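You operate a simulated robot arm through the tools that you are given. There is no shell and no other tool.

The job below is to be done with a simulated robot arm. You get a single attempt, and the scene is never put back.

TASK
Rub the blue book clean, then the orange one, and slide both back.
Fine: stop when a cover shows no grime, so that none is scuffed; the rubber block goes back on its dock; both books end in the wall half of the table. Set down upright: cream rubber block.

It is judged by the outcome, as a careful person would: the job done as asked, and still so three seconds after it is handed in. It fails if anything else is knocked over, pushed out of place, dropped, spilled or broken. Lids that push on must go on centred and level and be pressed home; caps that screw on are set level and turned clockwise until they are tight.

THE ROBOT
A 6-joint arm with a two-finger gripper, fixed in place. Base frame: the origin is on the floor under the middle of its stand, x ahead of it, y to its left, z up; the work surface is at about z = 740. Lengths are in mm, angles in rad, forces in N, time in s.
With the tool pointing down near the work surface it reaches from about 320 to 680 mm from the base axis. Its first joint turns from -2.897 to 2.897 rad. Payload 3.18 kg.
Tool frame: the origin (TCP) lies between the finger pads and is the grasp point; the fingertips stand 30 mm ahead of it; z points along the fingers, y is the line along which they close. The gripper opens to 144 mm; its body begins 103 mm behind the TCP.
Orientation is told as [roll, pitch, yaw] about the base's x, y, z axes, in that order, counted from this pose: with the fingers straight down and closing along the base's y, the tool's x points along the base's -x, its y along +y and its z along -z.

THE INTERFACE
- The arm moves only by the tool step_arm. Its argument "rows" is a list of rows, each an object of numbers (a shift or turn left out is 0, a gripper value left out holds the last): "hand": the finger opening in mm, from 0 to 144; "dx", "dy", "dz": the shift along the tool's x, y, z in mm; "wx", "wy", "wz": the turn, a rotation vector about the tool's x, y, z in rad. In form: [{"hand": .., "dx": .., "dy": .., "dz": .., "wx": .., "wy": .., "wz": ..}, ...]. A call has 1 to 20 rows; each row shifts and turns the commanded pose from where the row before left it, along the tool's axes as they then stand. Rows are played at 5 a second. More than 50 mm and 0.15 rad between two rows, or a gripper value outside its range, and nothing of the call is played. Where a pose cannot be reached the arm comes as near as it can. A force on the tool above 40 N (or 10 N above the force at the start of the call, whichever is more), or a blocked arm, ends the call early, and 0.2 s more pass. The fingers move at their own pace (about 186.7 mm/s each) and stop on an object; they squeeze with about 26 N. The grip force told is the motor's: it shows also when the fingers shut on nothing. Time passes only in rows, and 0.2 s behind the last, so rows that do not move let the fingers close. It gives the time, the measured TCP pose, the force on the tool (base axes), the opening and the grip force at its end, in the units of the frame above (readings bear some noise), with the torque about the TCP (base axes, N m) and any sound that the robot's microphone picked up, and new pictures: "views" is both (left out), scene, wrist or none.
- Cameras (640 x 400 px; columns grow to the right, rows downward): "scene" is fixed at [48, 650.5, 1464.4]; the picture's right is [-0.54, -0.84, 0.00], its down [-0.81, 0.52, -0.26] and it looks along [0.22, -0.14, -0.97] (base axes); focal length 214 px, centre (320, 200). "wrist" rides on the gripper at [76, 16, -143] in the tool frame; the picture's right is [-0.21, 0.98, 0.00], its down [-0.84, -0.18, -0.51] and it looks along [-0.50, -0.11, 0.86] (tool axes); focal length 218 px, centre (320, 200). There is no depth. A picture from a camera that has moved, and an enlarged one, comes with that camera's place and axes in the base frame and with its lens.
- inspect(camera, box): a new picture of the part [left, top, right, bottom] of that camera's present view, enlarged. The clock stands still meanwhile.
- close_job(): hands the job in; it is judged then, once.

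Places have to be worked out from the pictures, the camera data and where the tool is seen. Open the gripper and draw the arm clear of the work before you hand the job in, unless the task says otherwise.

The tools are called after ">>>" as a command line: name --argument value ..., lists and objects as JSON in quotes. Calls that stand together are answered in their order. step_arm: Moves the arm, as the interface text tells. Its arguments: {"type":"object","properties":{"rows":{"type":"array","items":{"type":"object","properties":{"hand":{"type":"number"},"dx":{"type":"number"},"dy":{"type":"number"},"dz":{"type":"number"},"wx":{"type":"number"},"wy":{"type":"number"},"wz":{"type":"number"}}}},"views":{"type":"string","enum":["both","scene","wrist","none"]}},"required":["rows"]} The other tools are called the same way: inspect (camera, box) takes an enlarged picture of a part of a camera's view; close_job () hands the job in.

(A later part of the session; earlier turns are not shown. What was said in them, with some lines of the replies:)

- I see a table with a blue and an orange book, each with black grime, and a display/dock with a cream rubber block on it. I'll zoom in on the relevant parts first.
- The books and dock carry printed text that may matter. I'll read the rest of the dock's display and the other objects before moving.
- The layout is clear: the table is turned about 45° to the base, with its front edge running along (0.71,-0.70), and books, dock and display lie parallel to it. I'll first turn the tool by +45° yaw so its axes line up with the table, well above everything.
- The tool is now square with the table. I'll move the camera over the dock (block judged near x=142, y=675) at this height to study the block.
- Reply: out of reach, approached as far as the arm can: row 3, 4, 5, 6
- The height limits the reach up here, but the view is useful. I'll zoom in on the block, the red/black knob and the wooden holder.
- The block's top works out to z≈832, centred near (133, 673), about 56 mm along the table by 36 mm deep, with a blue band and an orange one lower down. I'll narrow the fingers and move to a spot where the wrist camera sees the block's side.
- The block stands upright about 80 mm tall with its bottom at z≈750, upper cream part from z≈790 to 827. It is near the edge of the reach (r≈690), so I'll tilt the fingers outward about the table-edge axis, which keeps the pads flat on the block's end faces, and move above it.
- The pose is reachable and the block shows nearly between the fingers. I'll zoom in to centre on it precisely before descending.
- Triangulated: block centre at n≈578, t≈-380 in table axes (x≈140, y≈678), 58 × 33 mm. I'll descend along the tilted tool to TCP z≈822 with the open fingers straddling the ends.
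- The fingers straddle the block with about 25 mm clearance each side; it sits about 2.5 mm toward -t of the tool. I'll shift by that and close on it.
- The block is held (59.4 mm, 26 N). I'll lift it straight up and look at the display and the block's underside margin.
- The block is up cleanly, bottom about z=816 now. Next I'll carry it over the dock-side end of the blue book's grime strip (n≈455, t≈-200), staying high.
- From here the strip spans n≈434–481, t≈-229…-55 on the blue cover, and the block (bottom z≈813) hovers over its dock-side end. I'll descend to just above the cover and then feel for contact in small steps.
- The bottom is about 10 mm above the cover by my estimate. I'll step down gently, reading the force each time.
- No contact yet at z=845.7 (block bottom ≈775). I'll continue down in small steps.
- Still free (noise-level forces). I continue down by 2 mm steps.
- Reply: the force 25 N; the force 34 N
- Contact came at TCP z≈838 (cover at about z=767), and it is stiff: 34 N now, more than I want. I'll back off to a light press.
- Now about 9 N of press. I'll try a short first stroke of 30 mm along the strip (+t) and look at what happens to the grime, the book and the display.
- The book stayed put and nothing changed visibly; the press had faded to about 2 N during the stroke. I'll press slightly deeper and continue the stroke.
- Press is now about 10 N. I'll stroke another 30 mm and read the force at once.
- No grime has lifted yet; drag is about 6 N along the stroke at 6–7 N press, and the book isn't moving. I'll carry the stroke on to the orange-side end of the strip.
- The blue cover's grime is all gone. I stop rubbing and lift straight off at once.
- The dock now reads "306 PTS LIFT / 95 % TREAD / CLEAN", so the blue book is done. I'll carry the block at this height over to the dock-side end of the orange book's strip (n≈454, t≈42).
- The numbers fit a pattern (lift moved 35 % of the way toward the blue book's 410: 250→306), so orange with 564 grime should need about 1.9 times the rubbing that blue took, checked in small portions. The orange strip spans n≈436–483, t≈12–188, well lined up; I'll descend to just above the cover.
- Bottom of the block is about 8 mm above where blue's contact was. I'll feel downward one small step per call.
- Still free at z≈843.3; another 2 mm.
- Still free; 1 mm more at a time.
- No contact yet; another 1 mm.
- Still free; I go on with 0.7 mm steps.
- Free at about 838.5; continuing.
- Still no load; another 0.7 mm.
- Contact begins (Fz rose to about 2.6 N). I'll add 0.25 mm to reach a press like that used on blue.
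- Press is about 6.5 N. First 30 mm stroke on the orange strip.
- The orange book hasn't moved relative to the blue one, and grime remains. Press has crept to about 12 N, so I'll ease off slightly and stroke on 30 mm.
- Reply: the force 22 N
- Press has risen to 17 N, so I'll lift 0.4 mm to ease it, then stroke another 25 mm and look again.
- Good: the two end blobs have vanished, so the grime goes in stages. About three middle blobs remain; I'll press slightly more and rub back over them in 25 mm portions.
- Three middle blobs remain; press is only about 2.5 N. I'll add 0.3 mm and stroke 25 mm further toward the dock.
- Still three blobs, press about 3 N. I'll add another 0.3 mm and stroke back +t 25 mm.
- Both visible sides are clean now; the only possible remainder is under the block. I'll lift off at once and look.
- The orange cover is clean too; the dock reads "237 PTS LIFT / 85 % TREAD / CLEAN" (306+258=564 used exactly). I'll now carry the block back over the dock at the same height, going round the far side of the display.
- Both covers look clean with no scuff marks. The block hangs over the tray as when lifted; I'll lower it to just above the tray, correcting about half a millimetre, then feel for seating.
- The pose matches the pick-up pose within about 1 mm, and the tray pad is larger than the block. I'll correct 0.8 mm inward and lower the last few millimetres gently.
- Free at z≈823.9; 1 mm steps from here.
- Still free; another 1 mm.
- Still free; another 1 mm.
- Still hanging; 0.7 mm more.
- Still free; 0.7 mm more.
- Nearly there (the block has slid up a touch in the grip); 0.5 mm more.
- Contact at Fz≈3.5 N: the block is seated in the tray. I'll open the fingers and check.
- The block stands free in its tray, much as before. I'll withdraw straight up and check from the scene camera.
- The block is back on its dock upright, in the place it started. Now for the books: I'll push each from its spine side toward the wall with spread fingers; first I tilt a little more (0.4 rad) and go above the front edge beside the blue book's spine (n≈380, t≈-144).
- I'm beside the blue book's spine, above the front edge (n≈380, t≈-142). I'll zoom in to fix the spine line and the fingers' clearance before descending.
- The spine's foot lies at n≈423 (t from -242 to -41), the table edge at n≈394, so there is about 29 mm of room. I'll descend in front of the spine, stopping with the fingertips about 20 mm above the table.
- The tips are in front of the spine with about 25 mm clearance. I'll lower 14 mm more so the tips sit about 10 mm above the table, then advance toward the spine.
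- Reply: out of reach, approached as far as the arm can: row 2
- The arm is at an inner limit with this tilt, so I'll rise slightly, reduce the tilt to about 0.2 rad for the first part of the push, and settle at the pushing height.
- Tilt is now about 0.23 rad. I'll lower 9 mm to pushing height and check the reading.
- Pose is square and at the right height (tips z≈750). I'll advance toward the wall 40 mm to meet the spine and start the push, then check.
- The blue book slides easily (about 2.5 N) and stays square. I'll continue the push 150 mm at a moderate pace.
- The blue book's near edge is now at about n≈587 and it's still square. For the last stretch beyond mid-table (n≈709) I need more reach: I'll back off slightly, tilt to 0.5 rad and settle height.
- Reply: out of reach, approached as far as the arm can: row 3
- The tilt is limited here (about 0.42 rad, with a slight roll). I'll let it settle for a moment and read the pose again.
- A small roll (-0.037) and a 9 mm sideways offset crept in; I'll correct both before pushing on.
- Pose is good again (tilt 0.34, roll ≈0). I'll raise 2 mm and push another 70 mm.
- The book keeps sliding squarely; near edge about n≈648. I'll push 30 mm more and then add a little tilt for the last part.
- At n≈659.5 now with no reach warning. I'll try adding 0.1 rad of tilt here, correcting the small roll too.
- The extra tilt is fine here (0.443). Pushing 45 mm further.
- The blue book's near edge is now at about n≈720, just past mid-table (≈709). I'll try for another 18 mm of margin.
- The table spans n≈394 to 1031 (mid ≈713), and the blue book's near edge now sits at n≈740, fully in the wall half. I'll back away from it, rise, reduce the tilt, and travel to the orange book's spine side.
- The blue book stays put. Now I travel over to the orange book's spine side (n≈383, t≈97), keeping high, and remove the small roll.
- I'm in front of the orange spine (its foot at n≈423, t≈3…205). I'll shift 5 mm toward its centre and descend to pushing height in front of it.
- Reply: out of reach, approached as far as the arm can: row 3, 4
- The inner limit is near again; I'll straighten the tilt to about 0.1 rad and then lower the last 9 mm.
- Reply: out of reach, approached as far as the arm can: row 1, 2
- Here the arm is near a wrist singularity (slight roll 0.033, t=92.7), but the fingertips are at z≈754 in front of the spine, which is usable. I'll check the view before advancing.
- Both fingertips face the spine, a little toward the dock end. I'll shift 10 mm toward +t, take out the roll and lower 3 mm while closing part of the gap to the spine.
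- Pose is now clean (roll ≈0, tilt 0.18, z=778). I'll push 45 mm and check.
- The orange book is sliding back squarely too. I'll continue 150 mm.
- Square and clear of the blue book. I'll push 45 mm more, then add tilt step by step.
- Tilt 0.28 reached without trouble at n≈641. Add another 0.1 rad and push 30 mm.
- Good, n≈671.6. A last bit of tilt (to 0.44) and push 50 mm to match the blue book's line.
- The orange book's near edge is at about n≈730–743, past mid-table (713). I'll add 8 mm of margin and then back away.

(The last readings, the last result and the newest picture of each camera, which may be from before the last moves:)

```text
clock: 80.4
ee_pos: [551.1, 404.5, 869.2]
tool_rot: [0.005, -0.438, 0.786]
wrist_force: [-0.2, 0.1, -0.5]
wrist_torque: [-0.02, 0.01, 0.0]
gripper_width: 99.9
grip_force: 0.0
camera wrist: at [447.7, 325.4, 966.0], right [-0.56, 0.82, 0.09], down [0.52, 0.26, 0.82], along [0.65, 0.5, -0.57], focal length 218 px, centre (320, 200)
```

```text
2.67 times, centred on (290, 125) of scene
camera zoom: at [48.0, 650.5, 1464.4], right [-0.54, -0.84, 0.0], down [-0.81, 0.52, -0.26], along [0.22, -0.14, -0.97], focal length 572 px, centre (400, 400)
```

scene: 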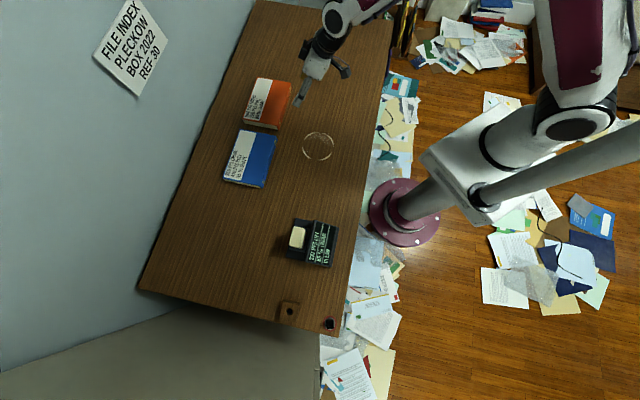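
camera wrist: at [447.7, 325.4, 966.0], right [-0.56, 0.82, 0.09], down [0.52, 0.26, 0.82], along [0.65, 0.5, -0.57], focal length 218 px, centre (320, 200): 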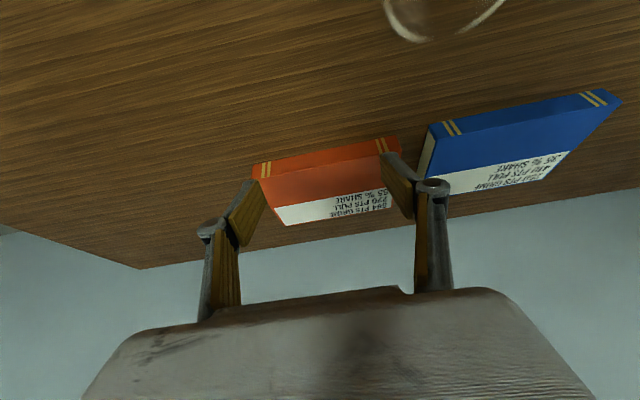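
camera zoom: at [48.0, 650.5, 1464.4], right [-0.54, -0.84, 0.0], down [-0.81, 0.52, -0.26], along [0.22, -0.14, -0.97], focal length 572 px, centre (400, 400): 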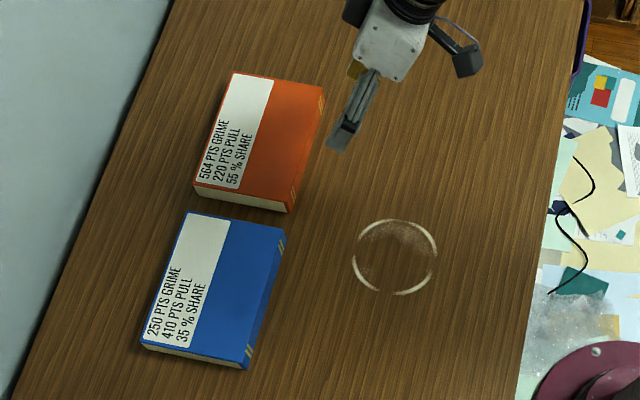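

Both books rest squarely in the wall half with their near edges at n≈740 (mid ≈715). I'll open the gripper fully, draw the arm back and up toward its start area, and make a final check.

>>> step_arm --rows '[{"dx": -8, "dz": -17}, {"wy": 0.12}, {"wy": 0.12}, {"dx": 29.9, "dz": -17.7}, {"dx": 29.9, "dz": -17.7}, {"dx": 29.9, "dz": -17.7}, {"dx": 29.9, "dz": -17.7}, {"dx": 29.9, "dz": -17.7}, {"dx": 29.9, "dz": -17.7}, {"dx": 29.9, "dz": -17.7, "hand": 140}, {}, {}]' --views "both"

>>> inspect --camera "scene" --box '[210, 60, 340, 200]'

>>> inspect --camera "scene" --box '[270, 200, 366, 280]'

```text
clock: 83.0
ee_pos: [387.3, 243.8, 967.5]
tool_rot: [0.003, -0.199, 0.789]
wrist_force: [0.0, 0.2, -1.1]
wrist_torque: [0.02, -0.03, 0.0]
gripper_width: 140.3
grip_force: 0.1
camera wrist: at [304.6, 182.0, 1092.9], right [-0.55, 0.83, 0.04], down [0.64, 0.39, 0.66], along [0.54, 0.39, -0.75], focal length 218 px, centre (320, 200)
```

scene: 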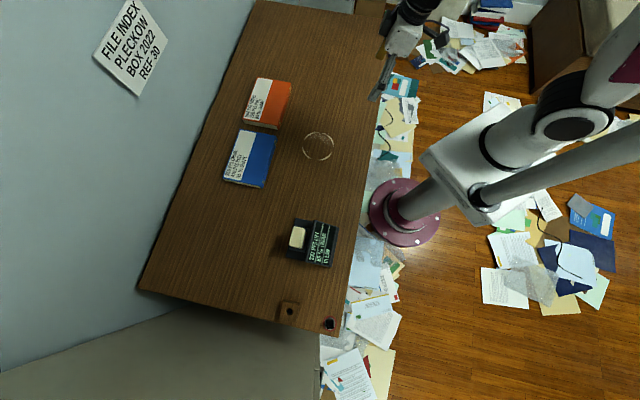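
wrist: 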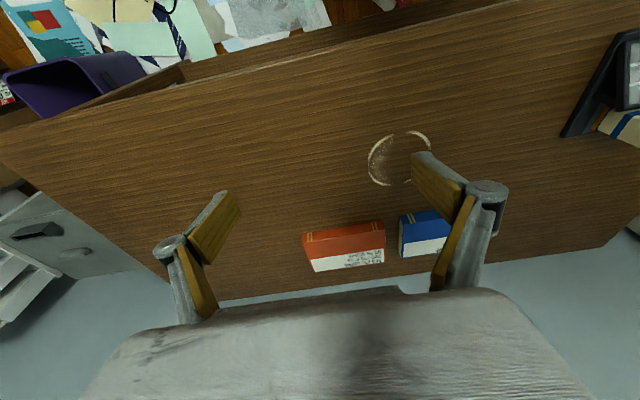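

```text
2.86 times, centred on (275, 130) of scene
camera zoom: at [48.0, 650.5, 1464.4], right [-0.54, -0.84, 0.0], down [-0.81, 0.52, -0.26], along [0.22, -0.14, -0.97], focal length 613 px, centre (449, 400)
```

zoom: 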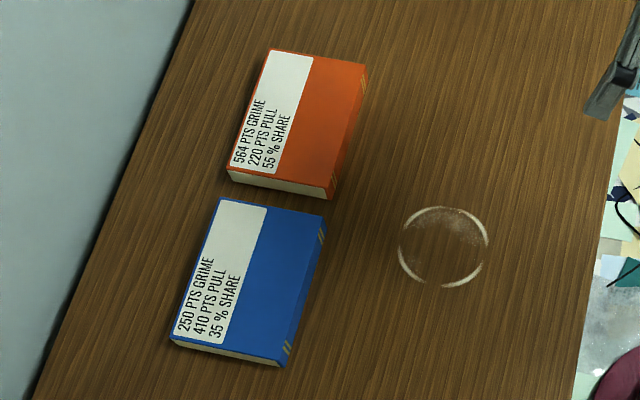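

```text
5.00 times, centred on (318, 240) of scene
camera zoom: at [48.0, 650.5, 1464.4], right [-0.54, -0.84, 0.0], down [-0.81, 0.52, -0.26], along [0.22, -0.14, -0.97], focal length 1072 px, centre (330, 0)
```

zoom: 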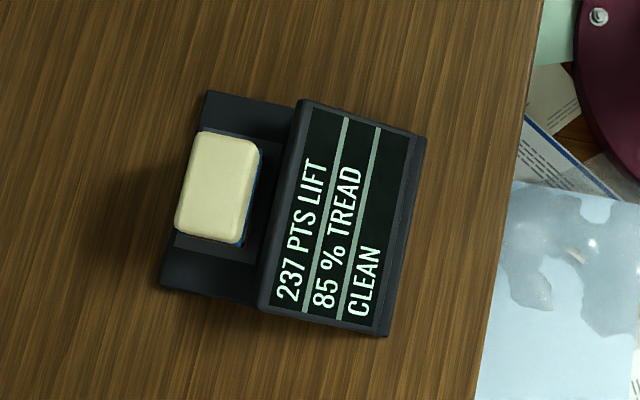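

Both covers are clean without scuffs and the books lie in the wall half. The cream block stands upright on its dock, which reads CLEAN, nothing else was disturbed, and the arm is clear with the gripper open. I'm handing the job in.

>>> close_job

```text
The job is handed in.
```

The job is handed in; I haven't seen how it was judged. At my last check:

- **Covers:** I rubbed the blue book first, then the orange one. Both showed no grime and no scuff marks in the camera views, and I stopped rubbing each as soon as it came clean. The dock's display reads CLEAN.
- **Rubber block:** the cream block stands upright on its dock, where it started. Its tread reads 85 %, down from 100 %.
- **Books:** both lie square in the wall half of the table. Their near edges are about 25 mm past the middle, judged from the pictures.
- **Everything else:** nothing else appears moved or knocked over. The arm is drawn back and up with the gripper open.

While feeling for the blue cover I briefly pressed it at about 34 N, more than intended. No mark showed afterwards.
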